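You operate a simulated robot arm through the tools that you are given. There is no shell and no other tool.

You run a simulated two-armed robot. Do the job below in one go: nothing can be reset, and whatever is moved stays where it is left.

Task
Empty the blue tube and the green tube into the white tube.
Fine: pour from rim to rim so that no bearing drops on the table; each empty tube goes back to its spot. Set down upright: blue tube, green tube.
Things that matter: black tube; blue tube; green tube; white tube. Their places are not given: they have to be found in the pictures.

The check looks at the end state, three seconds after you hand in, the way a careful person would. Anything else that was tipped, shoved, dropped, spilled or broken makes it a failure.

Robot
Two 7-joint arms with fingered hands on one trunk that stands fixed in place. Base frame: the origin is at the foot of the trunk, x ahead of it, y to its left, z up; the work surface is at about z = 80. Units: cm, degrees, N and s.
The left shoulder is at [7, 14.2, 116.4], the right one opposite. With the tool pointing down near the work surface each hand reaches from about 38 to 78 cm from the base axis, measured 20 degrees to its own side. Payload 3.6 kg a hand.
The TCP of each hand is the grasp point between the finger pads, 2.5 cm short of the fingertips. In the tool frame z runs along the fingers and y along their closing line. The gripper opens to 8.8 cm. The gripper's body begins 2.9 cm behind the TCP. The gripper is a hand of 5 fingers: y runs from the thumb to the fingers, the wrist lies at [-1.3, -9.7, -16.2] in the tool frame, and closing takes about 1.5 s.
Orientation is that of the tool frame in the base frame, as a unit quaternion [w, x, y, z]. With the fingers straight down and the wrist toward the robot, the tool's x, y and z point along [0, 1, 0], [1, 0, 0] and [0, 0, -1] of the base frame.

Tools
- The arms move only by the tool play_rows. It takes "left_steps", "right_steps" or both (then of equal length, played together; a hand with none holds still); each is a list of rows, each an object (a shift or turn left out is 0, a gripper value left out holds the last) with "linear": the shift along the tool's x, y, z in units of 300 mm (1.0 is 300 mm), a list of three; "rotation": the turn, a rotation vector about the tool's x, y, z in units of 120 degrees (1.0 is 120 degrees), a list of three; "gripper": the closure, from 0 (fully open) to 1 (shut). In form: [{"linear": [dx, dy, dz], "rotation": [ax, ay, az], "gripper": gripper}, ...]. A call has 1 to 20 rows; each row is the pose to reach, as a shift and turn from the pose commanded when the call began, along the tool's axes at that moment. A call with a number of a shift or a turn outside -1 to 1 is refused whole. Each row takes 0.2 s and may step no farther than 5 cm and 8.6 degrees from the row before; otherwise, or with a gripper value out of range, the whole call is refused. A pose out of reach is approached as far as the arm can. The call stops where the force on the tool passes 40 N (or 10 N more than at its start, if that is more) or the arm is blocked; 0.2 s more then pass. Each finger travels about 7.2 cm/s and halts on what it meets, pressing with about 22 N; the grip force reading is that of the motor and also rises with nothing between the fingers. The clock runs only during rows and for 0.2 s after the last one: add rows that repeat a pose to give the fingers time. The reply holds the time, the measured pose of the TCP, the force on the tool along the base axes, the opening and the grip force, in the units named above and with some noise, with the torque about the TCP (base axes, N m) and any sound that the robot's microphone picked up.
- Cameras (640 x 400 px; columns grow to the right, rows downward): "scene" is now at [13.27, -2.86, 140.39]; the picture's right is [-0.45, -0.89, -0.00], its down [-0.52, 0.27, -0.81] and it looks along [0.72, -0.37, -0.59] (base axes); focal length 268 px, centre (320, 200). "left" rides on the left gripper at [-5.9, -7.9, -10.5] in its tool frame; the picture's right is [-0.73, -0.32, 0.61], its down [0.62, -0.68, 0.38] and it looks along [0.29, 0.66, 0.70] (tool axes); focal length 234 px, centre (320, 200). "right" rides on the right gripper at [5.9, -7.9, -10.5] in its tool frame; the picture's right is [-0.73, 0.32, -0.61], its down [-0.62, -0.68, 0.38] and it looks along [-0.29, 0.66, 0.70] (tool axes); focal length 234 px, centre (320, 200).
- get_image(camera): a new picture of that camera. The clock stands still meanwhile.
- slide_trunk(by): slides the trunk up (or, below 0, down) by that many cm; the arms and the scene camera ride with it, the base frame stays. It gives what a move gives, with no picture.
- preshape(shape, hand): the hand has 5 fingers and takes this shape, open, in about a second: jaw (thumb against the fingers, like two jaws); tri (thumb and two fingers); tip (a fingertip pinch); poke (one finger out to press); point (the index stretched); flat (the hand flat); cup (the hand cupped); fist (a fist). The gripper value then closes the fingers along that shape, each until it touches; the sizes above hold for jaw. It gives what a move gives, with no picture.
- head_to(pan, tilt): turns the head with the scene camera to pan (to the left, within 86 degrees either way) and tilt (down, from -29 to 69), counted from straight ahead of the robot. It gives what a move gives.
- locate(camera, pixels): for up to 12 pixels [column, row] of the newest picture of that camera ("zoom" is the newest enlarged one), the place [x, y, z] in the base frame of the surface seen there, good to about 0.2 cm, but the place of the scene camera against the robot may be out by one fixed shift of up to 2.5 cm in any direction. The clock stands still meanwhile.
- enlarge(camera, box): a new picture of the part [left, top, right, bottom] of that camera's present view, enlarged. The clock stands still meanwhile.
- hand_in(): hands the job in; it is judged then, once.

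Unless the task says otherwise, let go and move clear before handing in.

The tools are called after "Call:" as name(argument=value, ...) on one line, values as JSON. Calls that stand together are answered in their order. play_rows: Moves the arms, as the interface text tells. Its arguments: {"type":"object","properties":{"left_steps":{"type":"array"},"right_steps":{"type":"array"}},"required":[]} The other tools are called the same way: slide_trunk (by) slides the trunk up or down; preshape (shape, hand) gives the hand a shape; head_to (pan, tilt) turns the head that bears the scene camera; get_image (camera) takes a picture; locate (camera, pixels) gives the place of the surface under pixels of a picture; enlarge (camera, box) takes an enlarged picture of a part of a camera's view; hand_in () hands the job in.

At the start:

```text
time: 0.0
left_ee_pos: [40.39, -6.68, 124.6]
left_orientation: [0.0, 0.707, 0.707, 0.0]
left_force: [-0.2, -0.3, 0.4]
left_torque: [0.0, -0.03, -0.03]
left_finger_gap: 8.75
left_gripper_force: 0.0
left_shape: jaw
right_ee_pos: [28.65, -38.84, 124.13]
right_orientation: [0.0, 0.707, 0.707, 0.0]
right_force: [0.4, 0.2, -0.9]
right_torque: [0.01, 0.01, -0.03]
right_finger_gap: 8.76
right_gripper_force: 0.0
right_shape: jaw
trunk travel left (down, up): [-70.0, 24.0]
head pan, tilt: [-26.9, 36.0]
```

scene: 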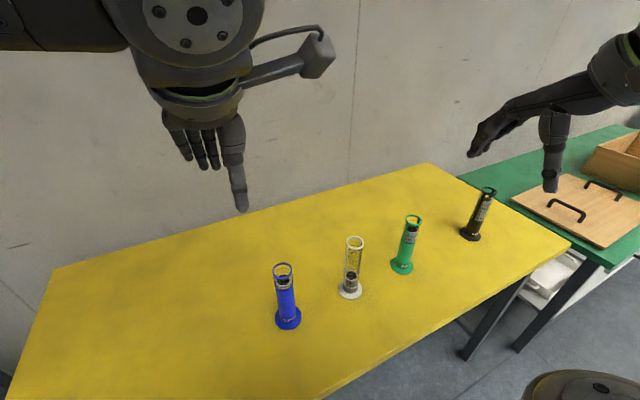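
right: 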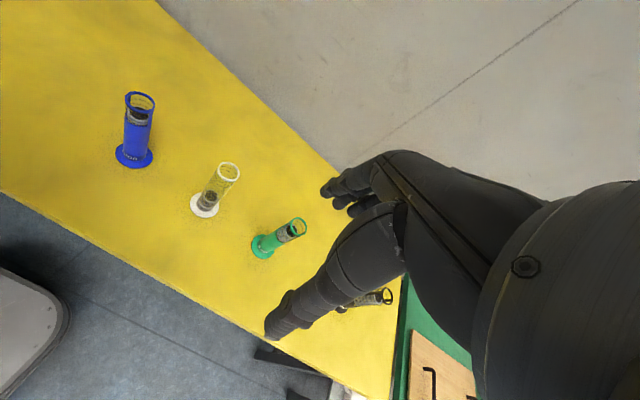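
left: 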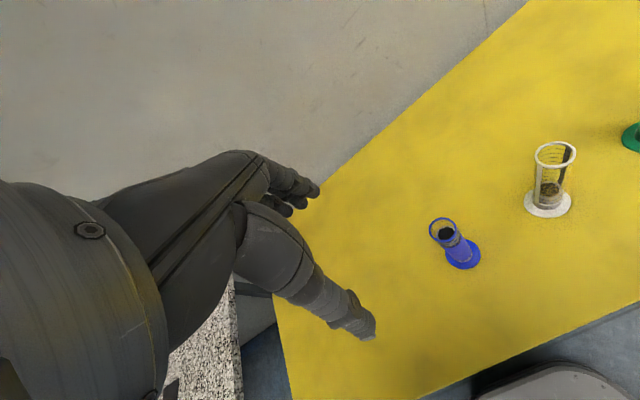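

The scene picture shows blue (288,300), white (352,268), green (406,245) and black (478,215) tubes in a row on the yellow table. I'll enlarge each region to find their places and contents.

Call:
enlarge(camera="scene", box=[250, 220, 410, 340])

Call:
locate(camera="scene", pixels=[[288, 322], [285, 300], [282, 266], [350, 291], [355, 240], [402, 267], [407, 245], [413, 217], [471, 236], [488, 190], [330, 330], [440, 250]])

```text
3.33 times, centred on (330, 280) of scene
```

zoom: 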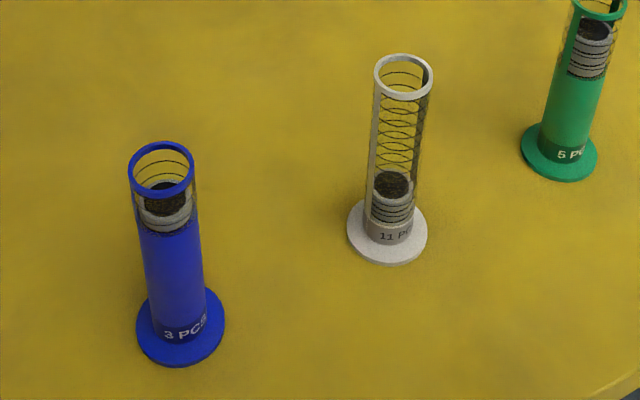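

```text
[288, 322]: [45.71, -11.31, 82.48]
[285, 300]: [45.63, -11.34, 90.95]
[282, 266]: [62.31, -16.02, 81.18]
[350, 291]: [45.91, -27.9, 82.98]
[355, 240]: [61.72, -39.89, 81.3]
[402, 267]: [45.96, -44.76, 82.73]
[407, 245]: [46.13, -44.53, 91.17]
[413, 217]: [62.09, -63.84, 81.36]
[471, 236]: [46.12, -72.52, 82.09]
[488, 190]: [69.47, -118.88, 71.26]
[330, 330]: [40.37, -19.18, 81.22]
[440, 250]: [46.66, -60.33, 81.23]
```

The zoom shows the blue tube labelled "3 PCS", the white "11 P..", the green "5 P..". I'll enlarge each tube more closely.

Call:
enlarge(camera="scene", box=[256, 255, 320, 335])

Call:
enlarge(camera="scene", box=[322, 230, 386, 305])

Call:
enlarge(camera="scene", box=[376, 208, 440, 280])

Call:
enlarge(camera="scene", box=[445, 180, 509, 248])

```text
5.00 times, centred on (288, 295) of scene
```

zoom: 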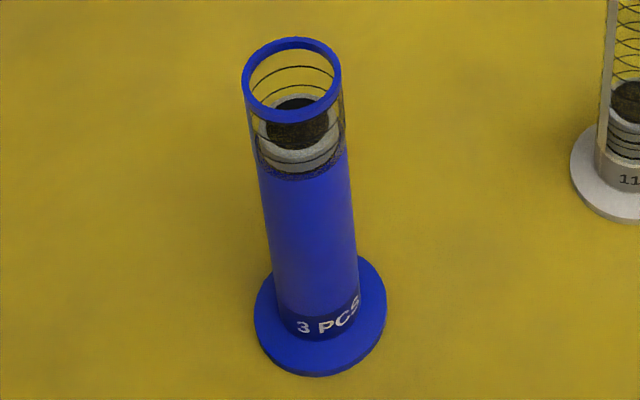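

```text
5.33 times, centred on (354, 268) of scene
```

zoom: 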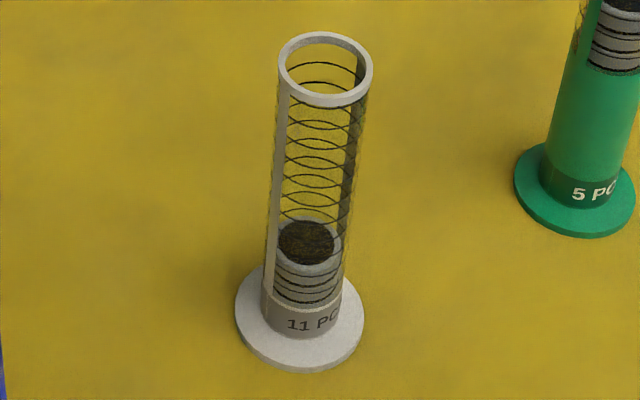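

```text
5.56 times, centred on (408, 244) of scene
```

zoom: 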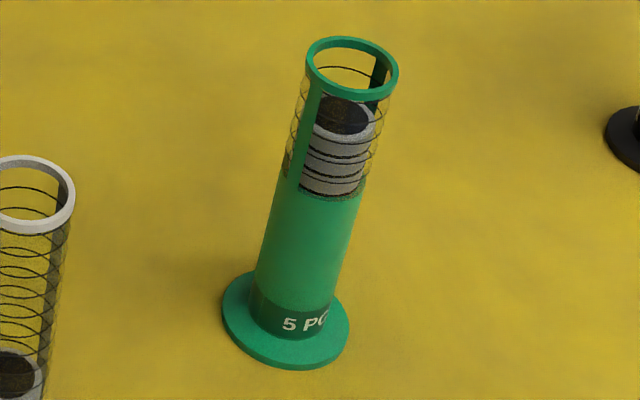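

```text
5.88 times, centred on (477, 214) of scene
```

zoom: 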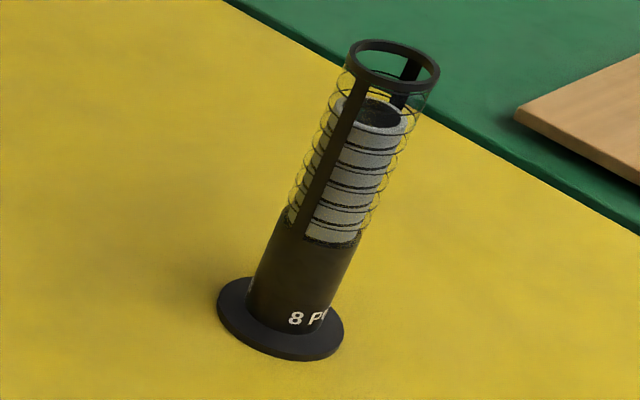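

The zoom shows about 2 bearings in blue, 4 in green, 4 in white (marked 11), so the white tube has room for all. Next I'll get exact positions from the wrist cameras, which aren't affected by the scene camera's shift.

Call:
enlarge(camera="right", box=[100, 80, 340, 280])

Call:
enlarge(camera="left", box=[400, 110, 640, 290])

```text
2.00 times, centred on (220, 180) of right
```

zoom: 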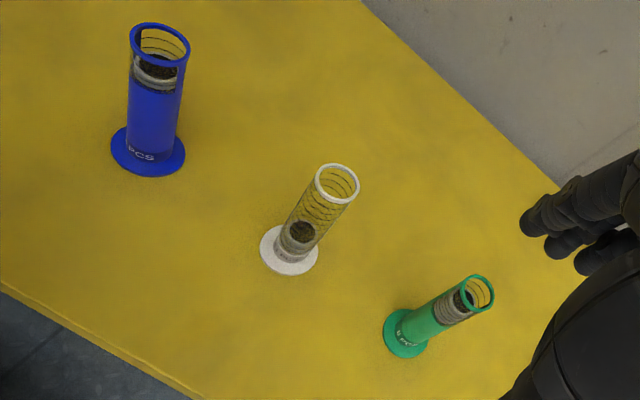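

```text
2.22 times, centred on (520, 200) of left
```

zoom: 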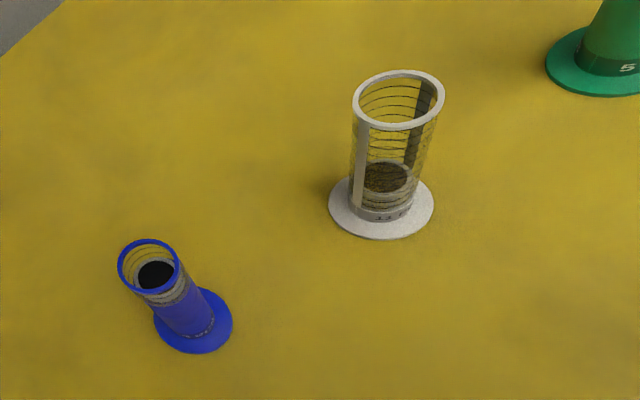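

In the left zoom the white rim is an ellipse around (399,99) and its flange is around (381,210); the blue rim is at (149,266). I'll locate the rim and flange points.

Call:
locate(camera="zoom", pixels=[[400, 73], [356, 103], [441, 96], [400, 127], [331, 205], [431, 210], [381, 236], [147, 242], [121, 265], [178, 268], [228, 318], [157, 325]])

Call:
locate(camera="left", pixels=[[462, 264], [547, 211], [550, 187], [446, 232], [500, 260], [400, 340], [420, 395], [600, 320], [320, 390], [480, 80]])

Call:
locate(camera="right", pixels=[[134, 160], [204, 210], [263, 252], [140, 94], [155, 102], [229, 163], [241, 172], [304, 220], [10, 200], [200, 310], [118, 157], [150, 160]])

```text
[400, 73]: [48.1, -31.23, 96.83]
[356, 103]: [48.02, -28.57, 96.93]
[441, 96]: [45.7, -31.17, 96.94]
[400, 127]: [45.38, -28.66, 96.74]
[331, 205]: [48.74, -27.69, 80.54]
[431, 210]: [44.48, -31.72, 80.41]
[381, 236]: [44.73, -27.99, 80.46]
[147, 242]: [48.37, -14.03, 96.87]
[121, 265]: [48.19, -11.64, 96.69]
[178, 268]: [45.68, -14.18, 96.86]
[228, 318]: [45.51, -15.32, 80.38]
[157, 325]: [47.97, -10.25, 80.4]
```

```text
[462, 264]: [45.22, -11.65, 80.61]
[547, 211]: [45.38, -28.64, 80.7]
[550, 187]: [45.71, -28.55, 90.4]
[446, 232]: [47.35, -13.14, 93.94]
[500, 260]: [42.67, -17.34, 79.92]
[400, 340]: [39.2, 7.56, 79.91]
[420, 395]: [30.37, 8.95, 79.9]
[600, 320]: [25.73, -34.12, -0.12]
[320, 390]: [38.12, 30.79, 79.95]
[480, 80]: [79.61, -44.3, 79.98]
```

```text
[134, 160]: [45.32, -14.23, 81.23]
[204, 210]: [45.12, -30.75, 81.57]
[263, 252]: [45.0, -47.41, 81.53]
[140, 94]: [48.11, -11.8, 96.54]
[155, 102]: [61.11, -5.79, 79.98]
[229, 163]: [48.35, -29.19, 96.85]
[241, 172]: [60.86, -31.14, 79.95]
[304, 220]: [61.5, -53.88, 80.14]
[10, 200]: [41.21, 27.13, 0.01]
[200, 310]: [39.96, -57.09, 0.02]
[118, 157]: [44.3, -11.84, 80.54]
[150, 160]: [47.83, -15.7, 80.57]
```

Wrist-camera points put the white tube at about (46.8,-29.9), the blue at about (46.9,-12.9), rims at z≈96.8 and the table at z≈79.95. Next I'll locate green and black, plus the table's near edge, and look at the hand's shape.

Call:
enlarge(camera="right", box=[230, 195, 400, 325])

Call:
locate(camera="scene", pixels=[[560, 245], [550, 258], [450, 310], [445, 325], [350, 375], [345, 390], [60, 275], [430, 170], [20, 390]])

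Call:
enlarge(camera="scene", box=[440, 20, 640, 210])

```text
3.08 times, centred on (315, 260) of right
```

zoom: 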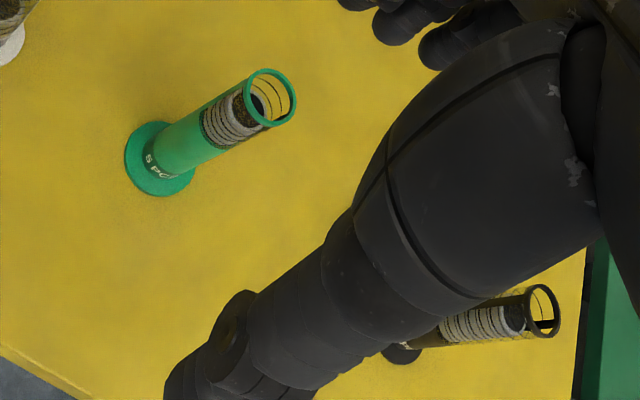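

```text
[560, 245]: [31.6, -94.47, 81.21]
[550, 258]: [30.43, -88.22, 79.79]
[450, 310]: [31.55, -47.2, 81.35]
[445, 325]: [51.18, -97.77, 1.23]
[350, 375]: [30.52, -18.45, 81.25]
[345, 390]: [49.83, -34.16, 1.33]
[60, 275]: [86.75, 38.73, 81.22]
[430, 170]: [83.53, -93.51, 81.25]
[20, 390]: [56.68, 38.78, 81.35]
```

```text
2.11 times, centred on (540, 115) of scene
```

zoom: 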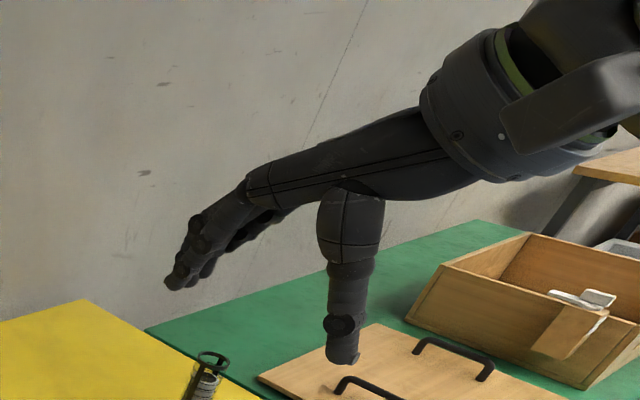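

The right zoom shows the green rim at (270,97) and its base at (160,158), the black tube's rim at (541,311). I'll locate their edges.

Call:
enlarge(camera="right", box=[230, 195, 400, 325])

Call:
locate(camera="zoom", pixels=[[251, 77], [250, 108], [264, 125], [290, 117], [294, 95], [272, 71], [128, 165], [142, 189], [190, 180], [150, 124], [170, 195], [230, 130]])

Call:
locate(camera="zoom", pixels=[[530, 292], [533, 325], [545, 337], [558, 320], [555, 298], [542, 287], [402, 356], [240, 104], [215, 113], [207, 120], [236, 118]])

```text
3.08 times, centred on (315, 260) of right
```

zoom: 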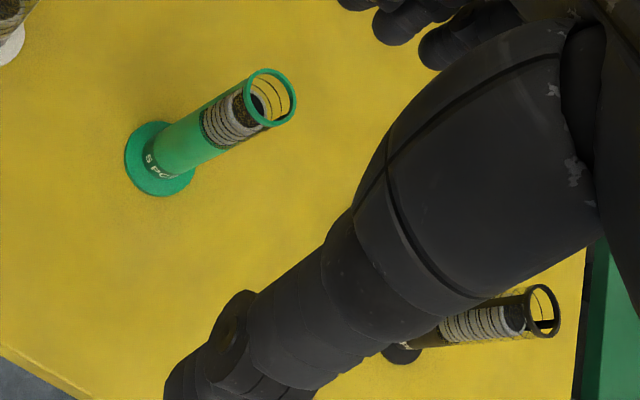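

```text
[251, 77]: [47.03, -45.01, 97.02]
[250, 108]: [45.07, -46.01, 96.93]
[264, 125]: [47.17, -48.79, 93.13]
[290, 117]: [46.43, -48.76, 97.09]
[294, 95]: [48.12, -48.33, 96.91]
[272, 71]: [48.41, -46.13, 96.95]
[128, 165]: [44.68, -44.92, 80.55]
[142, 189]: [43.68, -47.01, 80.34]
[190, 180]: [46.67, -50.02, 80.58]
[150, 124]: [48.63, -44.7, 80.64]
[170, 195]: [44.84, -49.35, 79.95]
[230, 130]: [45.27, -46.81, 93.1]
```

```text
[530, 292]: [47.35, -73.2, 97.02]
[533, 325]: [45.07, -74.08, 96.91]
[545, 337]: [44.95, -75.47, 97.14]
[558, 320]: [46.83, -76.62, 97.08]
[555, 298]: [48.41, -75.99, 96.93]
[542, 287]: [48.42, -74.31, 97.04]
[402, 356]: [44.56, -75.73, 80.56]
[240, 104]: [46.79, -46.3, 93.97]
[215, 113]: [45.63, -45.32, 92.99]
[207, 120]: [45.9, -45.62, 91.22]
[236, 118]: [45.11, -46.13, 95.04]
```

Green sits at (46.8,-46.9) and black at (46.8,-74.9), with all rims at z≈97. I'll move the left hand left and turn it to the right, so it's clear of the work and its camera looks at the tubes.

Call:
play_rows(left_steps=[{"linear": [0.049, -0.0147, -0.0113], "rotation": [0, 0, 0.0583]}, {"linear": [0.098, -0.0294, -0.0226], "rotation": [0, 0, 0.1166]}, {"linear": [0.147, -0.0441, -0.0339], "rotation": [0, 0, 0.1749]}, {"linear": [0.196, -0.0588, -0.0452], "rotation": [0, 0, 0.2332]}, {"linear": [0.245, -0.0735, -0.0565], "rotation": [0, 0, 0.2915]}, {"linear": [0.294, -0.0882, -0.0678], "rotation": [0, 0, 0.3498]}, {"linear": [0.343, -0.1029, -0.0791], "rotation": [0, 0, 0.4081]}, {"linear": [0.392, -0.1176, -0.0904], "rotation": [0, 0, 0.4664]}, {"linear": [0.441, -0.1323, -0.1017], "rotation": [0, 0, 0.5247]}, {"linear": [0.49, -0.147, -0.113], "rotation": [0, 0, 0.583]}, {"linear": [0.49, -0.147, -0.113], "rotation": [0, 0, 0.583]}])

Call:
get_image(camera="left")

Call:
get_image(camera="scene")

```text
time: 2.4
left_ee_pos: [36.07, 8.06, 128.04]
left_orientation: [0.0, 0.985, 0.172, 0.0]
left_force: [-0.2, 0.5, -0.4]
left_torque: [0.02, 0.0, -0.01]
left_finger_gap: 8.76
left_gripper_force: 0.0
left_shape: jaw
right_ee_pos: [28.61, -38.87, 124.29]
right_orientation: [0.001, 0.707, 0.707, -0.001]
right_force: [0.3, 0.8, -0.6]
right_torque: [0.0, -0.01, 0.03]
right_finger_gap: 8.74
right_gripper_force: 0.0
right_shape: jaw
trunk travel left (down, up): [-70.0, 24.0]
head pan, tilt: [-26.9, 36.0]
```

```text
taken
```

left: 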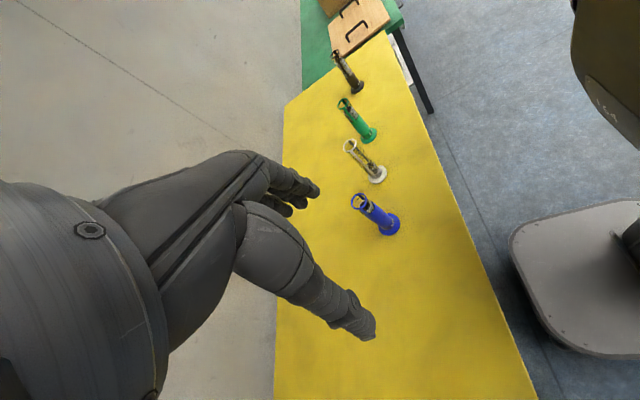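

```text
taken
```

scene: 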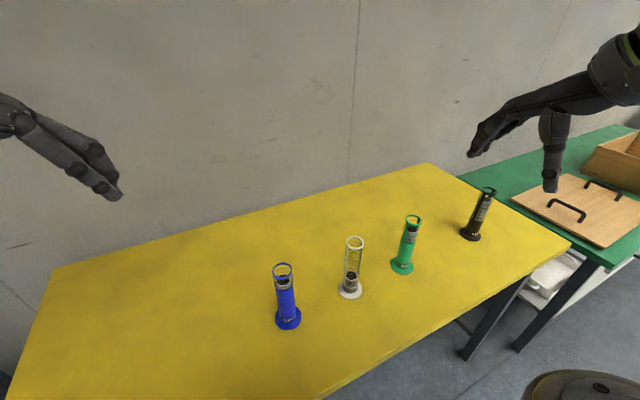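

The left camera now looks along the row of tubes, and the scene camera sees it side-on. I'll turn the right hand level (fingers forward, thumb on the left) up high, clear of the tubes.

Call:
play_rows(right_steps=[{"linear": [-0.0178, 0.0111, 0.0311], "rotation": [-0.0385, 0.0385, 0.0385]}, {"linear": [-0.0356, 0.0223, 0.0623], "rotation": [-0.077, 0.077, 0.077]}, {"linear": [-0.0534, 0.0334, 0.0934], "rotation": [-0.1155, 0.1155, 0.1155]}, {"linear": [-0.0712, 0.0445, 0.1245], "rotation": [-0.154, 0.154, 0.154]}, {"linear": [-0.089, 0.0557, 0.1557], "rotation": [-0.1925, 0.1925, 0.1925]}, {"linear": [-0.1068, 0.0668, 0.1868], "rotation": [-0.2309, 0.2309, 0.2309]}, {"linear": [-0.1246, 0.0779, 0.2179], "rotation": [-0.2694, 0.2694, 0.2694]}, {"linear": [-0.1424, 0.0891, 0.2491], "rotation": [-0.3079, 0.3079, 0.3079]}, {"linear": [-0.1602, 0.1002, 0.2802], "rotation": [-0.3464, 0.3464, 0.3464]}, {"linear": [-0.178, 0.1113, 0.3113], "rotation": [-0.3849, 0.3849, 0.3849]}, {"linear": [-0.1958, 0.1225, 0.3425], "rotation": [-0.4234, 0.4234, 0.4234]}, {"linear": [-0.2136, 0.1336, 0.3736], "rotation": [-0.4619, 0.4619, 0.4619]}, {"linear": [-0.2314, 0.1447, 0.4047], "rotation": [-0.5004, 0.5004, 0.5004]}, {"linear": [-0.2492, 0.1559, 0.4359], "rotation": [-0.5389, 0.5389, 0.5389]}, {"linear": [-0.267, 0.167, 0.467], "rotation": [-0.5774, 0.5774, 0.5774]}, {"linear": [-0.267, 0.167, 0.467], "rotation": [-0.5774, 0.5774, 0.5774]}])

Call:
get_image(camera="scene")

Call:
get_image(camera="right")

Call:
get_image(camera="left")

```text
time: 5.8
left_ee_pos: [35.97, 7.96, 128.09]
left_orientation: [-0.001, 0.985, 0.173, 0.0]
left_force: [-0.1, 0.6, -0.4]
left_torque: [-0.03, 0.02, -0.01]
left_finger_gap: 8.77
left_gripper_force: 0.1
left_shape: jaw
right_ee_pos: [35.33, -49.59, 108.64]
right_orientation: [0.0, 0.706, -0.001, 0.708]
right_force: [-0.4, 0.0, 0.9]
right_torque: [-0.01, -0.01, -0.02]
right_finger_gap: 8.78
right_gripper_force: 0.1
right_shape: jaw
right hand out of reach, approached as far as the arm can: row 8, 9, 10, 11, 12, 13, 14, 15, 16
trunk travel left (down, up): [-70.0, 24.0]
head pan, tilt: [-26.9, 36.0]
```

```text
taken
```

scene: 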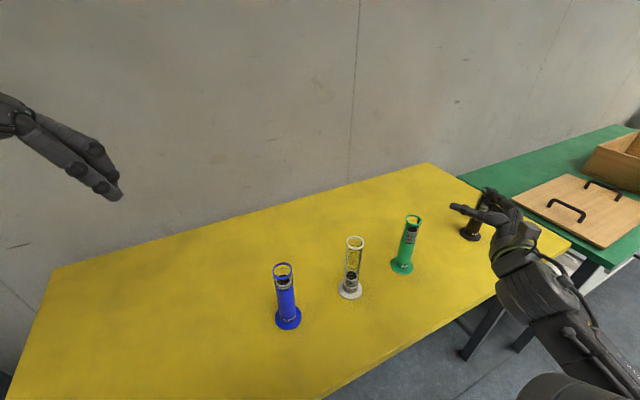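

```text
taken
```

right: 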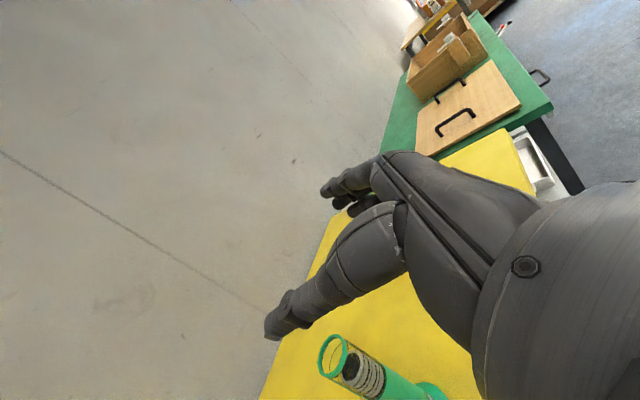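

```text
taken
```

left: 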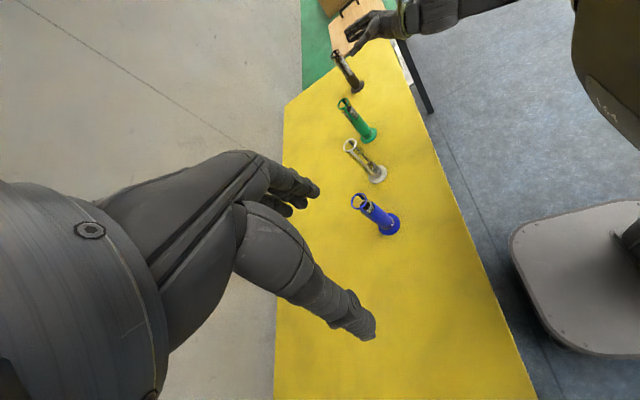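

The hand came level but rows 8–16 were out of reach, since the wrist was too near the shoulder; it stopped at (35.3,-49.6,108.6). I'll extend forward to above the green tube, at z≈107, and check the reach there.

Call:
play_rows(right_steps=[{"linear": [-0.01, -0.02, 0.08]}, {"linear": [-0.02, -0.04, 0.16]}, {"linear": [-0.03, -0.06, 0.24]}, {"linear": [-0.04, -0.08, 0.32]}, {"linear": [-0.05, -0.09, 0.386]}, {"linear": [-0.05, -0.09, 0.386]}])

Call:
get_image(camera="scene")

Call:
get_image(camera="left")

```text
time: 7.2
left_ee_pos: [36.02, 7.94, 127.99]
left_orientation: [0.001, 0.985, 0.173, 0.0]
left_force: [-0.1, 0.7, 0.2]
left_torque: [0.01, -0.01, 0.0]
left_finger_gap: 8.78
left_gripper_force: 0.1
left_shape: jaw
right_ee_pos: [43.07, -49.61, 108.49]
right_orientation: [-0.001, 0.707, 0.0, 0.707]
right_force: [0.7, 0.7, -0.6]
right_torque: [-0.02, 0.0, 0.01]
right_finger_gap: 8.77
right_gripper_force: 0.1
right_shape: jaw
right hand out of reach, approached as far as the arm can: row 3, 4, 5, 6
trunk travel left (down, up): [-70.0, 24.0]
head pan, tilt: [-26.9, 36.0]
```

```text
taken
```

scene: 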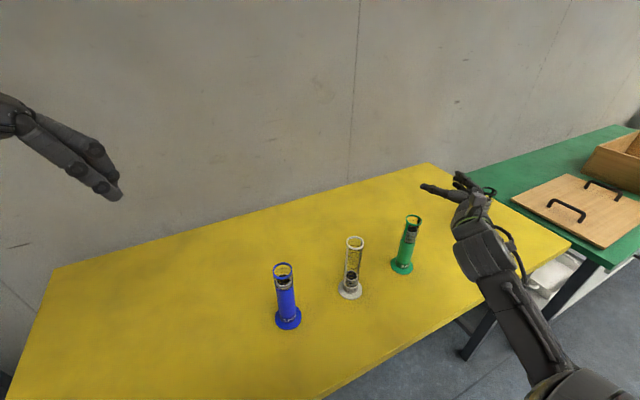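

```text
taken
```

left: 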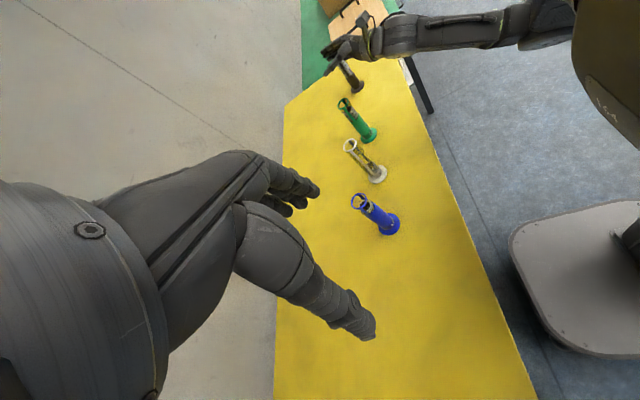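

Rows 3–6 were out of reach and the hand stopped at (43.1,-49.6,108.5), so the wrist is bent too far at heading 0. I'll turn the heading 30° to the left about the vertical tool x axis, to straighten the wrist, and see what I get.

Call:
play_rows(right_steps=[{"rotation": [0.0625, 0, 0]}, {"rotation": [0.125, 0, 0]}, {"rotation": [0.1875, 0, 0]}, {"rotation": [0.25, 0, 0]}, {"rotation": [0.25, 0, 0]}, {"rotation": [0.25, 0, 0]}])

```text
time: 8.6
left_ee_pos: [36.17, 8.1, 128.06]
left_orientation: [0.0, 0.985, 0.172, 0.0]
left_force: [0.1, 0.0, 0.3]
left_torque: [-0.05, 0.0, -0.01]
left_finger_gap: 8.76
left_gripper_force: 0.1
left_shape: jaw
right_ee_pos: [43.05, -49.69, 108.64]
right_orientation: [-0.183, 0.683, 0.183, 0.683]
right_force: [-0.4, -0.7, -0.6]
right_torque: [0.01, -0.01, 0.01]
right_finger_gap: 8.76
right_gripper_force: 0.1
right_shape: jaw
trunk travel left (down, up): [-70.0, 24.0]
head pan, tilt: [-26.9, 36.0]
```

The turn to heading +30° was fully reached and the baseline is the reached pose. Before touching any tube I'll rehearse the pour tilt in free air: move to about (50,-37,114) while rolling 120° left about the fingers' axis.

Call:
play_rows(right_steps=[{"linear": [0.036, -0.05, 0.08], "rotation": [0, 0, 0]}, {"linear": [0.072, -0.1, 0.16], "rotation": [0, 0, 0]}, {"linear": [0.108, -0.15, 0.24], "rotation": [0, 0, 0]}, {"linear": [0.144, -0.2, 0.33], "rotation": [0, 0, 0]}, {"linear": [0.18, -0.25, 0.413], "rotation": [0, 0, 0]}, {"linear": [0.18, -0.25, 0.413], "rotation": [0, 0, -0.07]}, {"linear": [0.18, -0.25, 0.413], "rotation": [0, 0, -0.14]}, {"linear": [0.18, -0.25, 0.413], "rotation": [0, 0, -0.21]}, {"linear": [0.18, -0.25, 0.413], "rotation": [0, 0, -0.28]}, {"linear": [0.18, -0.25, 0.413], "rotation": [0, 0, -0.35]}, {"linear": [0.18, -0.25, 0.413], "rotation": [0, 0, -0.42]}, {"linear": [0.18, -0.25, 0.413], "rotation": [0, 0, -0.49]}, {"linear": [0.18, -0.25, 0.413], "rotation": [0, 0, -0.56]}, {"linear": [0.18, -0.25, 0.413], "rotation": [0, 0, -0.63]}, {"linear": [0.18, -0.25, 0.413], "rotation": [0, 0, -0.7]}, {"linear": [0.18, -0.25, 0.413], "rotation": [0, 0, -0.77]}, {"linear": [0.18, -0.25, 0.413], "rotation": [0, 0, -0.84]}, {"linear": [0.18, -0.25, 0.413], "rotation": [0, 0, -0.91]}, {"linear": [0.18, -0.25, 0.413], "rotation": [0, 0, -0.98]}, {"linear": [0.18, -0.25, 0.413], "rotation": [0, 0, -0.98]}])

Call:
get_image(camera="scene")

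Call:
get_image(camera="left")

```text
time: 12.8
left_ee_pos: [36.29, 8.05, 127.97]
left_orientation: [0.0, 0.985, 0.174, -0.001]
left_force: [-0.4, 0.6, -0.3]
left_torque: [0.0, 0.03, -0.03]
left_finger_gap: 8.77
left_gripper_force: 0.0
left_shape: jaw
right_ee_pos: [48.8, -30.94, 110.84]
right_orientation: [0.466, 0.231, 0.667, 0.533]
right_force: [0.1, 0.1, -0.3]
right_torque: [-0.02, 0.0, -0.01]
right_finger_gap: 8.8
right_gripper_force: 0.0
right_shape: jaw
right hand out of reach, approached as far as the arm can: row 6, 7, 8, 9, 10, 11, 12, 13, 14, 15, 16, 17, 18, 19, 20
trunk travel left (down, up): [-70.0, 24.0]
head pan, tilt: [-26.9, 36.0]
```

```text
taken
```

scene: 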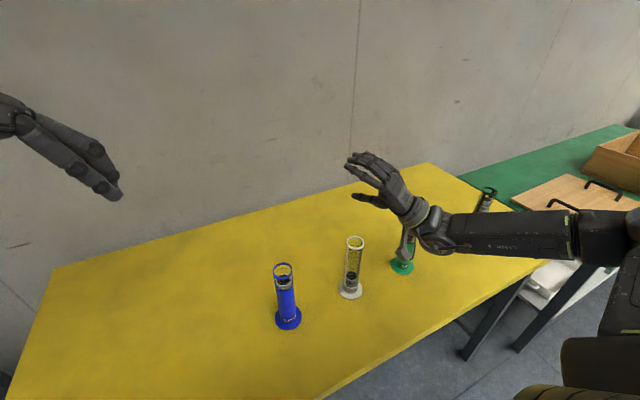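

```text
taken
```

left: 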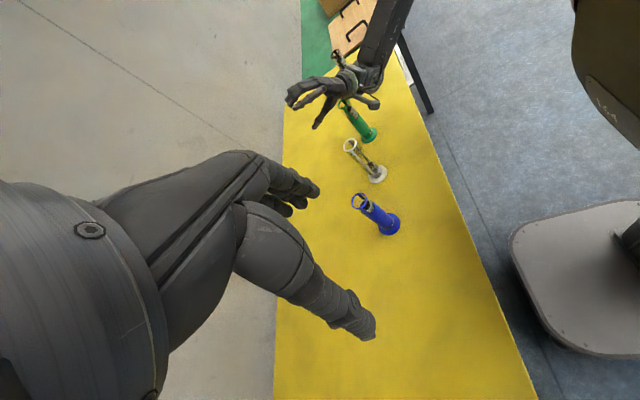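

The pronation roll reached only about 112° and pulled the hand off target to (48.8,-30.9,110.8), so that wrist family is awkward. I'll try another: fingers pointing down with the tube axis horizontal toward azimuth 60°, so the pour becomes a pitch about the closing line. This is again in free air.

Call:
play_rows(right_steps=[{"linear": [-0.0088, 0.0085, -0.0181], "rotation": [0.0508, -0.0174, 0.0351]}, {"linear": [-0.0176, 0.0169, -0.0363], "rotation": [0.1016, -0.0347, 0.0702]}, {"linear": [-0.0264, 0.0254, -0.0544], "rotation": [0.1524, -0.0521, 0.1053]}, {"linear": [-0.0352, 0.0339, -0.0725], "rotation": [0.2032, -0.0695, 0.1403]}, {"linear": [-0.044, 0.0423, -0.0907], "rotation": [0.254, -0.0868, 0.1754]}, {"linear": [-0.0528, 0.0508, -0.1088], "rotation": [0.3048, -0.1042, 0.2105]}, {"linear": [-0.0616, 0.0593, -0.1269], "rotation": [0.3556, -0.1216, 0.2456]}, {"linear": [-0.0704, 0.0677, -0.1451], "rotation": [0.4064, -0.1389, 0.2807]}, {"linear": [-0.0792, 0.0762, -0.1632], "rotation": [0.4572, -0.1563, 0.3158]}, {"linear": [-0.088, 0.0847, -0.1813], "rotation": [0.508, -0.1737, 0.3509]}, {"linear": [-0.0968, 0.0931, -0.1995], "rotation": [0.5588, -0.191, 0.386]}, {"linear": [-0.1056, 0.1016, -0.2176], "rotation": [0.6096, -0.2084, 0.421]}, {"linear": [-0.1144, 0.1101, -0.2357], "rotation": [0.6604, -0.2258, 0.4561]}, {"linear": [-0.1232, 0.1185, -0.2539], "rotation": [0.7112, -0.2431, 0.4912]}, {"linear": [-0.132, 0.127, -0.272], "rotation": [0.762, -0.2605, 0.5263]}, {"linear": [-0.132, 0.127, -0.272], "rotation": [0.762, -0.2605, 0.5263]}])

Call:
get_image(camera="scene")

```text
time: 16.2
left_ee_pos: [36.05, 8.02, 128.12]
left_orientation: [0.0, 0.985, 0.174, -0.001]
left_force: [0.4, -0.4, 0.4]
left_torque: [0.04, 0.01, 0.01]
left_finger_gap: 8.78
left_gripper_force: 0.0
left_shape: jaw
right_ee_pos: [42.87, -37.01, 116.06]
right_orientation: [0.0, 0.867, 0.499, 0.001]
right_force: [0.3, -0.4, -0.1]
right_torque: [0.01, -0.02, -0.01]
right_finger_gap: 8.78
right_gripper_force: 0.1
right_shape: jaw
right hand out of reach, approached as far as the arm can: row 13
trunk travel left (down, up): [-70.0, 24.0]
head pan, tilt: [-26.9, 36.0]
```

```text
taken
```

scene: 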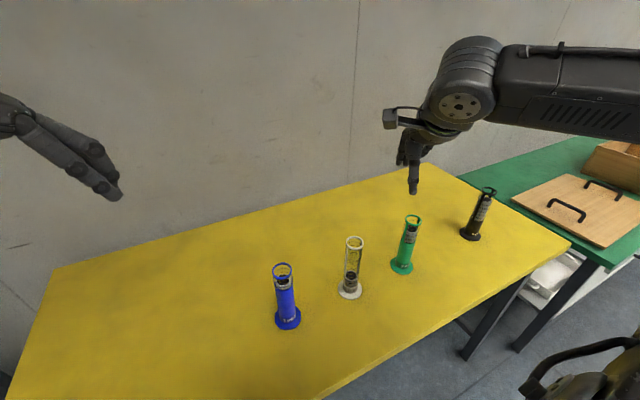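

This orientation is comfortable: reached (42.9,-37.0,116.1) with the fingers down. Now I'll rehearse tilting 62° past horizontal about the closing line (mouth down toward the white side).

Call:
play_rows(right_steps=[{"rotation": [0, -0.065, 0]}, {"rotation": [0, -0.13, 0]}, {"rotation": [0, -0.195, 0]}, {"rotation": [0, -0.26, 0]}, {"rotation": [0, -0.325, 0]}, {"rotation": [0, -0.39, 0]}, {"rotation": [0, -0.455, 0]}, {"rotation": [0, -0.52, 0]}, {"rotation": [0, -0.52, 0]}])

Call:
get_image(camera="scene")

```text
time: 18.2
left_ee_pos: [35.98, 7.92, 128.03]
left_orientation: [0.0, 0.985, 0.174, 0.001]
left_force: [-0.5, 0.4, 0.1]
left_torque: [0.02, -0.02, 0.0]
left_finger_gap: 8.75
left_gripper_force: 0.0
left_shape: jaw
right_ee_pos: [42.78, -49.59, 113.45]
right_orientation: [0.259, 0.741, 0.43, -0.447]
right_force: [0.9, 0.8, 1.0]
right_torque: [0.01, 0.01, -0.01]
right_finger_gap: 8.8
right_gripper_force: 0.1
right_shape: jaw
right hand out of reach, approached as far as the arm can: row 5, 6, 7, 8, 9
trunk travel left (down, up): [-70.0, 24.0]
head pan, tilt: [-26.9, 36.0]
```

```text
taken
```

scene: 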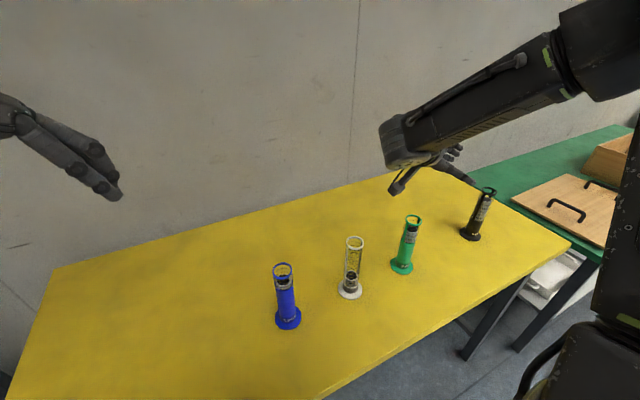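

Orientation (62° past horizontal) was reached, but only by drifting to y=-49.6: the wrist comes too close to the shoulder. Raising the trunk should give more room, so I'll slide it up 20 and roll back to fingers-down with the wrist toward the robot.

Call:
slide_trunk(by=20)

Call:
play_rows(right_steps=[{"rotation": [0, 0.065, 0]}, {"rotation": [0, 0.13, 0]}, {"rotation": [0, 0.195, 0]}, {"rotation": [0, 0.26, 0]}, {"rotation": [0, 0.325, 0]}, {"rotation": [0, 0.39, 0]}, {"rotation": [0, 0.455, 0]}, {"rotation": [0, 0.52, 0]}, {"rotation": [0, 0.52, 0]}])

Call:
get_image(camera="scene")

```text
time: 20.4
left_ee_pos: [36.03, 7.99, 148.08]
left_orientation: [0.001, 0.985, 0.173, -0.001]
left_force: [0.6, -0.3, -0.5]
left_torque: [-0.03, -0.03, 0.0]
left_finger_gap: 8.78
left_gripper_force: 0.0
left_shape: jaw
right_ee_pos: [42.89, -49.47, 133.31]
right_orientation: [0.259, 0.741, 0.43, -0.446]
right_force: [-0.6, 0.3, 0.5]
right_torque: [-0.03, -0.02, 0.0]
right_finger_gap: 8.78
right_gripper_force: 0.1
right_shape: jaw
trunk travel left (down, up): [-90.0, 4.0]
head pan, tilt: [-26.9, 36.0]
```

```text
time: 22.4
left_ee_pos: [36.0, 8.01, 147.99]
left_orientation: [0.0, 0.985, 0.174, -0.001]
left_force: [-0.3, 0.5, -0.3]
left_torque: [-0.02, 0.01, -0.01]
left_finger_gap: 8.77
left_gripper_force: 0.1
left_shape: jaw
right_ee_pos: [42.86, -49.47, 133.33]
right_orientation: [-0.002, 0.865, 0.501, 0.003]
right_force: [-0.2, -0.5, -0.4]
right_torque: [-0.01, 0.01, 0.02]
right_finger_gap: 8.81
right_gripper_force: 0.0
right_shape: jaw
trunk travel left (down, up): [-90.0, 4.0]
head pan, tilt: [-26.9, 36.0]
```

```text
taken
```

scene: 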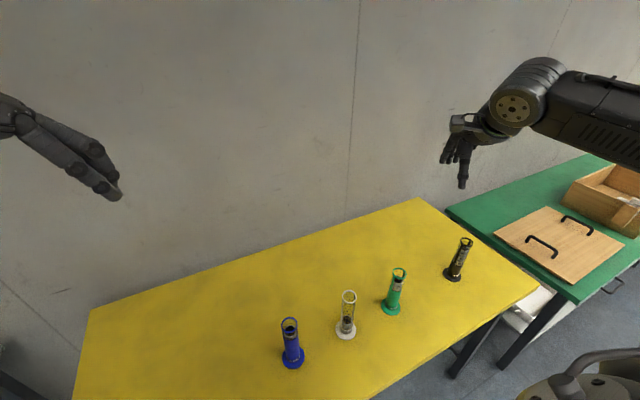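

Raised. Now I'll lower the right hand to about (44.7,-36,110), still fingers down, then tilt to test the pour pose near where it's needed, though still clear of the white rim (z 97).

Call:
play_rows(right_steps=[{"linear": [0.06, -0.025, 0.11]}, {"linear": [0.12, -0.05, 0.22]}, {"linear": [0.18, -0.074, 0.33]}, {"linear": [0.24, -0.099, 0.44]}, {"linear": [0.3, -0.124, 0.55]}, {"linear": [0.36, -0.148, 0.66]}, {"linear": [0.42, -0.173, 0.767]}, {"linear": [0.42, -0.173, 0.767], "rotation": [0, -0.065, 0]}, {"linear": [0.42, -0.173, 0.767], "rotation": [0, -0.13, 0]}, {"linear": [0.42, -0.173, 0.767], "rotation": [0, -0.195, 0]}, {"linear": [0.42, -0.173, 0.767], "rotation": [0, -0.26, 0]}, {"linear": [0.42, -0.173, 0.767], "rotation": [0, -0.325, 0]}, {"linear": [0.42, -0.173, 0.767], "rotation": [0, -0.39, 0]}, {"linear": [0.42, -0.173, 0.767], "rotation": [0, -0.455, 0]}, {"linear": [0.42, -0.173, 0.767], "rotation": [0, -0.52, 0]}, {"linear": [0.42, -0.173, 0.767], "rotation": [0, -0.52, 0]}])

Call:
get_image(camera="scene")

```text
time: 25.8
left_ee_pos: [35.96, 7.82, 147.99]
left_orientation: [0.0, 0.985, 0.174, 0.0]
left_force: [-0.3, 0.5, 0.2]
left_torque: [-0.01, -0.02, 0.02]
left_finger_gap: 8.79
left_gripper_force: 0.0
left_shape: jaw
right_ee_pos: [57.29, -42.34, 103.03]
right_orientation: [0.258, 0.741, 0.43, -0.446]
right_force: [-0.1, 0.6, -0.4]
right_torque: [0.0, 0.02, -0.02]
right_finger_gap: 8.82
right_gripper_force: 0.1
right_shape: jaw
right hand out of reach, approached as far as the arm can: row 8, 9, 10, 11, 12, 13, 14, 15, 16
trunk travel left (down, up): [-90.0, 4.0]
head pan, tilt: [-26.9, 36.0]
```

```text
taken
```

scene: 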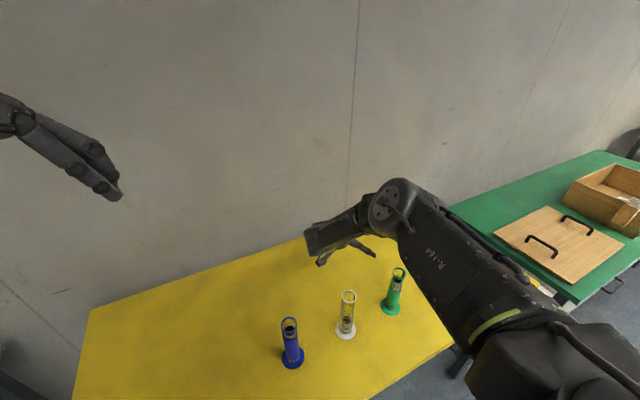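

The tilt was reached but the hand drifted to (57.3,-42.3,103), so y_tool heading -30° is not good here. I'll go up and back toward (46,-36,110) while yawing the hand 30° left, to see whether that orientation fits.

Call:
play_rows(right_steps=[{"linear": [-0.042, -0.086, -0.021], "rotation": [-0.044, 0, -0.0233]}, {"linear": [-0.084, -0.172, -0.042], "rotation": [-0.0885, 0, -0.0466]}, {"linear": [-0.125, -0.259, -0.062], "rotation": [-0.1328, 0, -0.07]}, {"linear": [-0.167, -0.345, -0.083], "rotation": [-0.177, 0, -0.0932]}, {"linear": [-0.209, -0.431, -0.104], "rotation": [-0.221, 0, -0.1165]}, {"linear": [-0.209, -0.431, -0.104], "rotation": [-0.221, 0, -0.1165]}])

Call:
get_image(camera="scene")

```text
time: 27.2
left_ee_pos: [36.11, 8.11, 147.93]
left_orientation: [0.001, 0.985, 0.173, -0.002]
left_force: [0.0, 0.9, 0.1]
left_torque: [-0.01, 0.0, 0.01]
left_finger_gap: 8.75
left_gripper_force: 0.0
left_shape: jaw
right_ee_pos: [53.67, -41.77, 108.44]
right_orientation: [0.365, 0.604, 0.609, -0.362]
right_force: [-0.4, -1.3, 0.3]
right_torque: [-0.01, 0.0, -0.06]
right_finger_gap: 8.81
right_gripper_force: 0.1
right_shape: jaw
right hand out of reach, approached as far as the arm can: row 1, 2, 3, 4, 5, 6
trunk travel left (down, up): [-90.0, 4.0]
head pan, tilt: [-26.9, 36.0]
```

```text
taken
```

scene: 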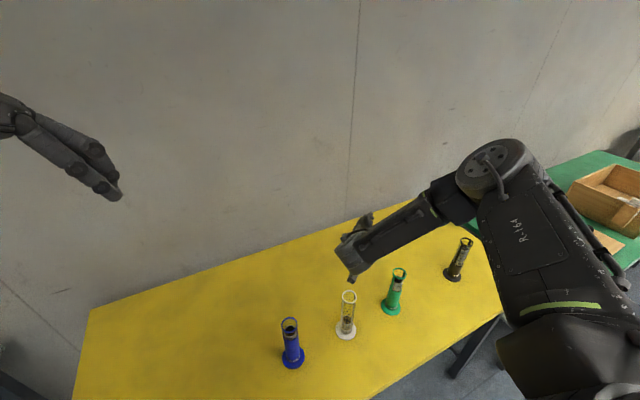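

The elbow sits high and out to the right with the forearm pointing left, so the natural closing-line heading is toward the left. I'll yaw the tilted hand a further 90° left, so the mouth would point toward the robot, at about (51,-30,114).

Call:
play_rows(right_steps=[{"linear": [0.002, -0.007, -0.036], "rotation": [-0.0551, 0, -0.0294]}, {"linear": [0.004, -0.014, -0.073], "rotation": [-0.1103, 0, -0.0588]}, {"linear": [0.006, -0.021, -0.109], "rotation": [-0.1654, 0, -0.0881]}, {"linear": [0.007, -0.028, -0.146], "rotation": [-0.2205, 0, -0.1175]}, {"linear": [0.009, -0.035, -0.182], "rotation": [-0.2756, 0, -0.1469]}, {"linear": [0.011, -0.042, -0.219], "rotation": [-0.3308, 0, -0.1763]}, {"linear": [0.013, -0.048, -0.255], "rotation": [-0.3859, 0, -0.2056]}, {"linear": [0.015, -0.055, -0.291], "rotation": [-0.441, 0, -0.235]}, {"linear": [0.017, -0.062, -0.328], "rotation": [-0.4961, 0, -0.2644]}, {"linear": [0.018, -0.069, -0.364], "rotation": [-0.5513, 0, -0.2938]}, {"linear": [0.02, -0.076, -0.401], "rotation": [-0.6064, 0, -0.3231]}, {"linear": [0.022, -0.083, -0.437], "rotation": [-0.6615, 0, -0.3525]}, {"linear": [0.022, -0.083, -0.437], "rotation": [-0.6615, 0, -0.3525]}])

Call:
get_image(camera="scene")

```text
time: 30.0
left_ee_pos: [36.17, 8.07, 148.01]
left_orientation: [0.0, 0.985, 0.173, 0.001]
left_force: [-0.5, -1.0, 0.2]
left_torque: [0.01, 0.02, 0.03]
left_finger_gap: 8.78
left_gripper_force: 0.1
left_shape: jaw
right_ee_pos: [50.92, -29.7, 114.19]
right_orientation: [0.515, -0.002, 0.857, 0.0]
right_force: [0.1, -0.1, -0.8]
right_torque: [0.0, -0.02, -0.02]
right_finger_gap: 8.82
right_gripper_force: 0.1
right_shape: jaw
trunk travel left (down, up): [-90.0, 4.0]
head pan, tilt: [-26.9, 36.0]
```

```text
taken
```

scene: 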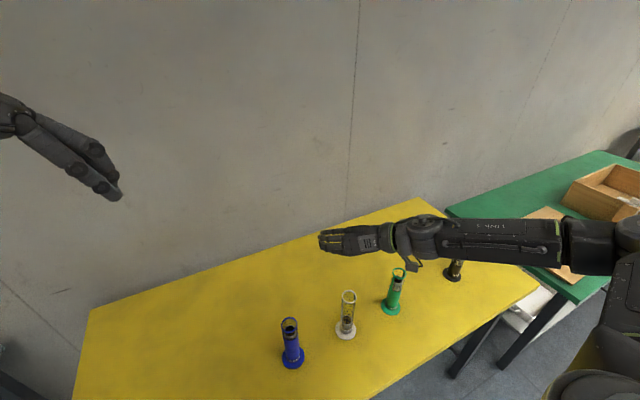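

That pose was reached exactly, at (50.9,-29.7,114.2) with no out-of-reach rows: forearm from the right, hand pointing left. This suggests gripping with tool x down (mouth at -x) so the pour rolls the forearm the other way. I'll test that: fingers down with closing line at 30°, then roll 60°.

Call:
play_rows(right_steps=[{"linear": [0.004, 0.006, -0.021], "rotation": [0.027, 0.0467, 0.0448]}, {"linear": [0.009, 0.011, -0.042], "rotation": [0.0539, 0.0934, 0.0897]}, {"linear": [0.013, 0.017, -0.063], "rotation": [0.0809, 0.1401, 0.1345]}, {"linear": [0.018, 0.023, -0.084], "rotation": [0.1078, 0.1868, 0.1794]}, {"linear": [0.022, 0.029, -0.105], "rotation": [0.1348, 0.2335, 0.2242]}, {"linear": [0.026, 0.034, -0.126], "rotation": [0.1617, 0.2801, 0.269]}, {"linear": [0.031, 0.04, -0.147], "rotation": [0.1887, 0.3268, 0.3139]}, {"linear": [0.035, 0.046, -0.168], "rotation": [0.2156, 0.3735, 0.3587]}, {"linear": [0.04, 0.051, -0.189], "rotation": [0.2426, 0.4202, 0.4036]}, {"linear": [0.044, 0.057, -0.21], "rotation": [0.2695, 0.4669, 0.4484]}, {"linear": [0.044, 0.057, -0.21], "rotation": [0.2695, 0.4669, 0.4484]}])

Call:
play_rows(right_steps=[{"rotation": [0, 0.063, 0]}, {"rotation": [0, 0.125, 0]}, {"rotation": [0, 0.188, 0]}, {"rotation": [0, 0.25, 0]}, {"rotation": [0, 0.313, 0]}, {"rotation": [0, 0.375, 0]}, {"rotation": [0, 0.438, 0]}, {"rotation": [0, 0.5, 0]}, {"rotation": [0, 0.5, 0]}])

Call:
get_image(camera="scene")

```text
time: 32.4
left_ee_pos: [35.97, 7.82, 148.07]
left_orientation: [0.0, 0.985, 0.174, 0.001]
left_force: [1.0, -0.1, -0.4]
left_torque: [-0.01, -0.03, -0.01]
left_finger_gap: 8.78
left_gripper_force: 0.1
left_shape: jaw
right_ee_pos: [44.79, -28.19, 116.11]
right_orientation: [-0.001, 0.5, 0.866, -0.001]
right_force: [-0.4, -0.6, 0.6]
right_torque: [0.02, -0.01, 0.02]
right_finger_gap: 8.79
right_gripper_force: 0.0
right_shape: jaw
right hand out of reach, approached as far as the arm can: row 2
trunk travel left (down, up): [-90.0, 4.0]
head pan, tilt: [-26.9, 36.0]
```

```text
time: 34.4
left_ee_pos: [35.92, 7.98, 148.05]
left_orientation: [0.001, 0.985, 0.174, 0.0]
left_force: [0.4, -0.5, 0.2]
left_torque: [0.01, -0.01, 0.02]
left_finger_gap: 8.78
left_gripper_force: 0.1
left_shape: jaw
right_ee_pos: [44.73, -28.12, 116.1]
right_orientation: [-0.434, 0.432, 0.75, 0.25]
right_force: [-0.2, 0.3, 0.0]
right_torque: [-0.02, 0.01, 0.0]
right_finger_gap: 8.78
right_gripper_force: 0.4
right_shape: jaw
trunk travel left (down, up): [-90.0, 4.0]
head pan, tilt: [-26.9, 36.0]
```

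```text
taken
```

scene: 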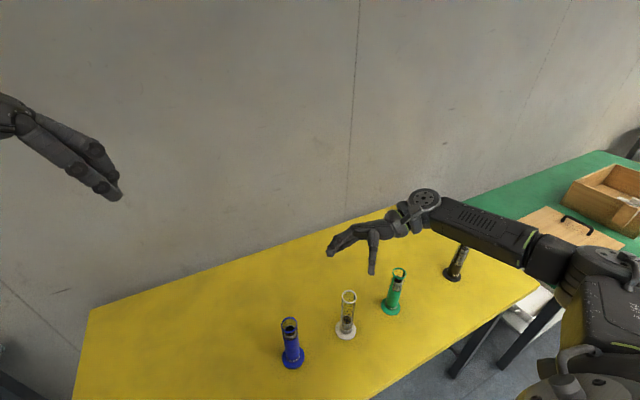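

Both calls reached their targets: 60° past horizontal with mouth at -x_tool, at (44.7,-28.1,116.1), forearm in line. Now I'll rehearse the grasp orientation by rolling back the other way and moving to a standoff above and to the left-rear of the green tube.

Call:
play_rows(right_steps=[{"linear": [-0.015, -0.015, -0.01], "rotation": [0, -0.0583, 0]}, {"linear": [-0.03, -0.03, -0.02], "rotation": [0, -0.1165, 0]}, {"linear": [-0.045, -0.045, -0.031], "rotation": [0, -0.1747, 0]}, {"linear": [-0.06, -0.06, -0.041], "rotation": [0, -0.233, 0]}, {"linear": [-0.074, -0.074, -0.051], "rotation": [0, -0.2912, 0]}, {"linear": [-0.089, -0.089, -0.061], "rotation": [0, -0.3494, 0]}, {"linear": [-0.104, -0.104, -0.071], "rotation": [0, -0.4077, 0]}, {"linear": [-0.119, -0.119, -0.081], "rotation": [0, -0.4659, 0]}, {"linear": [-0.134, -0.134, -0.092], "rotation": [0, -0.5241, 0]}, {"linear": [-0.149, -0.149, -0.102], "rotation": [0, -0.5824, 0]}, {"linear": [-0.164, -0.164, -0.112], "rotation": [0, -0.6406, 0]}, {"linear": [-0.179, -0.179, -0.122], "rotation": [0, -0.6988, 0]}, {"linear": [-0.193, -0.193, -0.132], "rotation": [0, -0.7571, 0]}, {"linear": [-0.208, -0.208, -0.142], "rotation": [0, -0.8153, 0]}, {"linear": [-0.223, -0.223, -0.153], "rotation": [0, -0.8735, 0]}, {"linear": [-0.238, -0.238, -0.163], "rotation": [0, -0.9318, 0]}, {"linear": [-0.253, -0.253, -0.173], "rotation": [0, -0.99, 0]}, {"linear": [-0.253, -0.253, -0.173], "rotation": [0, -0.99, 0]}])

Call:
get_image(camera="scene")

```text
time: 38.2
left_ee_pos: [35.95, 7.93, 148.07]
left_orientation: [0.0, 0.985, 0.174, 0.0]
left_force: [-0.4, 1.0, 0.3]
left_torque: [0.02, -0.01, -0.02]
left_finger_gap: 8.76
left_gripper_force: 0.0
left_shape: jaw
right_ee_pos: [42.29, -39.05, 112.14]
right_orientation: [0.426, 0.434, 0.755, -0.246]
right_force: [-0.4, -0.3, -0.5]
right_torque: [-0.01, -0.01, 0.01]
right_finger_gap: 8.81
right_gripper_force: 0.2
right_shape: jaw
trunk travel left (down, up): [-90.0, 4.0]
head pan, tilt: [-26.9, 36.0]
```

```text
taken
```

scene: 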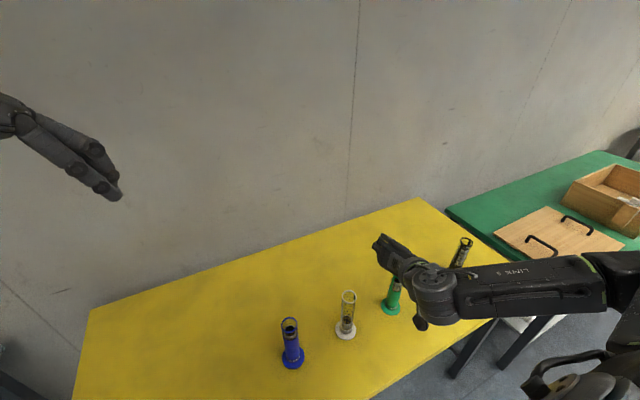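

All rows reached at (42.3,-39.1,112.1). I'll finish the roll so the fingers are level, check the pose, then lower.

Call:
play_rows(right_steps=[{"rotation": [0, -0.0646, 0]}, {"rotation": [0, -0.1292, 0]}, {"rotation": [0, -0.1938, 0]}, {"rotation": [0, -0.2583, 0]}, {"linear": [0.086, 0, 0.052], "rotation": [0, -0.2583, 0]}, {"linear": [0.172, 0, 0.104], "rotation": [0, -0.2583, 0]}, {"linear": [0.258, 0, 0.156], "rotation": [0, -0.2583, 0]}, {"linear": [0.343, 0, 0.207], "rotation": [0, -0.2583, 0]}, {"linear": [0.343, 0, 0.207], "rotation": [0, -0.2583, 0]}])

Call:
get_image(camera="scene")

Call:
get_image(camera="right")

```text
time: 40.2
left_ee_pos: [36.02, 8.07, 148.06]
left_orientation: [0.0, 0.985, 0.173, 0.001]
left_force: [-0.4, -0.4, 0.2]
left_torque: [-0.01, 0.02, 0.03]
left_finger_gap: 8.75
left_gripper_force: 0.0
left_shape: jaw
right_ee_pos: [41.99, -39.05, 100.19]
right_orientation: [0.612, 0.353, 0.614, -0.353]
right_force: [0.1, 0.7, 0.2]
right_torque: [-0.03, 0.0, 0.02]
right_finger_gap: 8.81
right_gripper_force: 0.1
right_shape: jaw
trunk travel left (down, up): [-90.0, 4.0]
head pan, tilt: [-26.9, 36.0]
```

```text
taken
```

scene: 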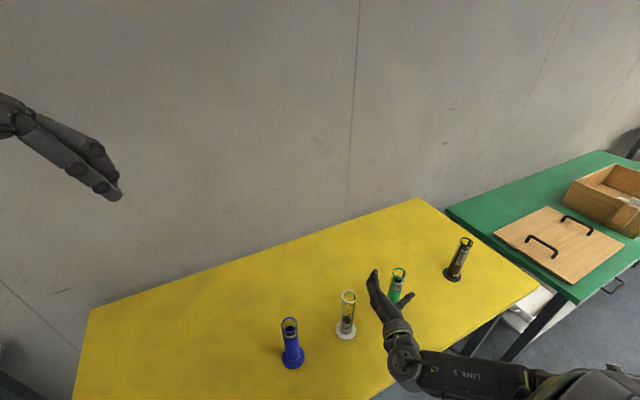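

```text
taken
```

right: 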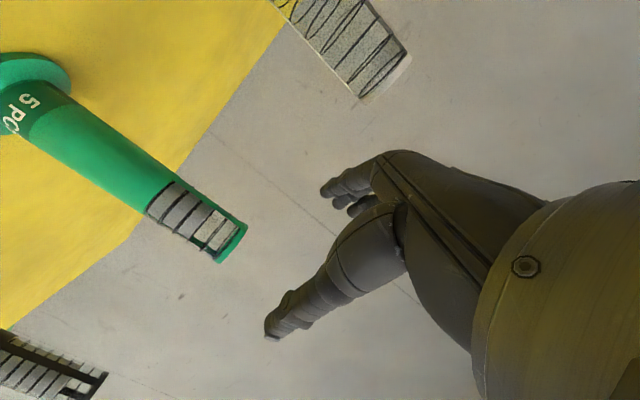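

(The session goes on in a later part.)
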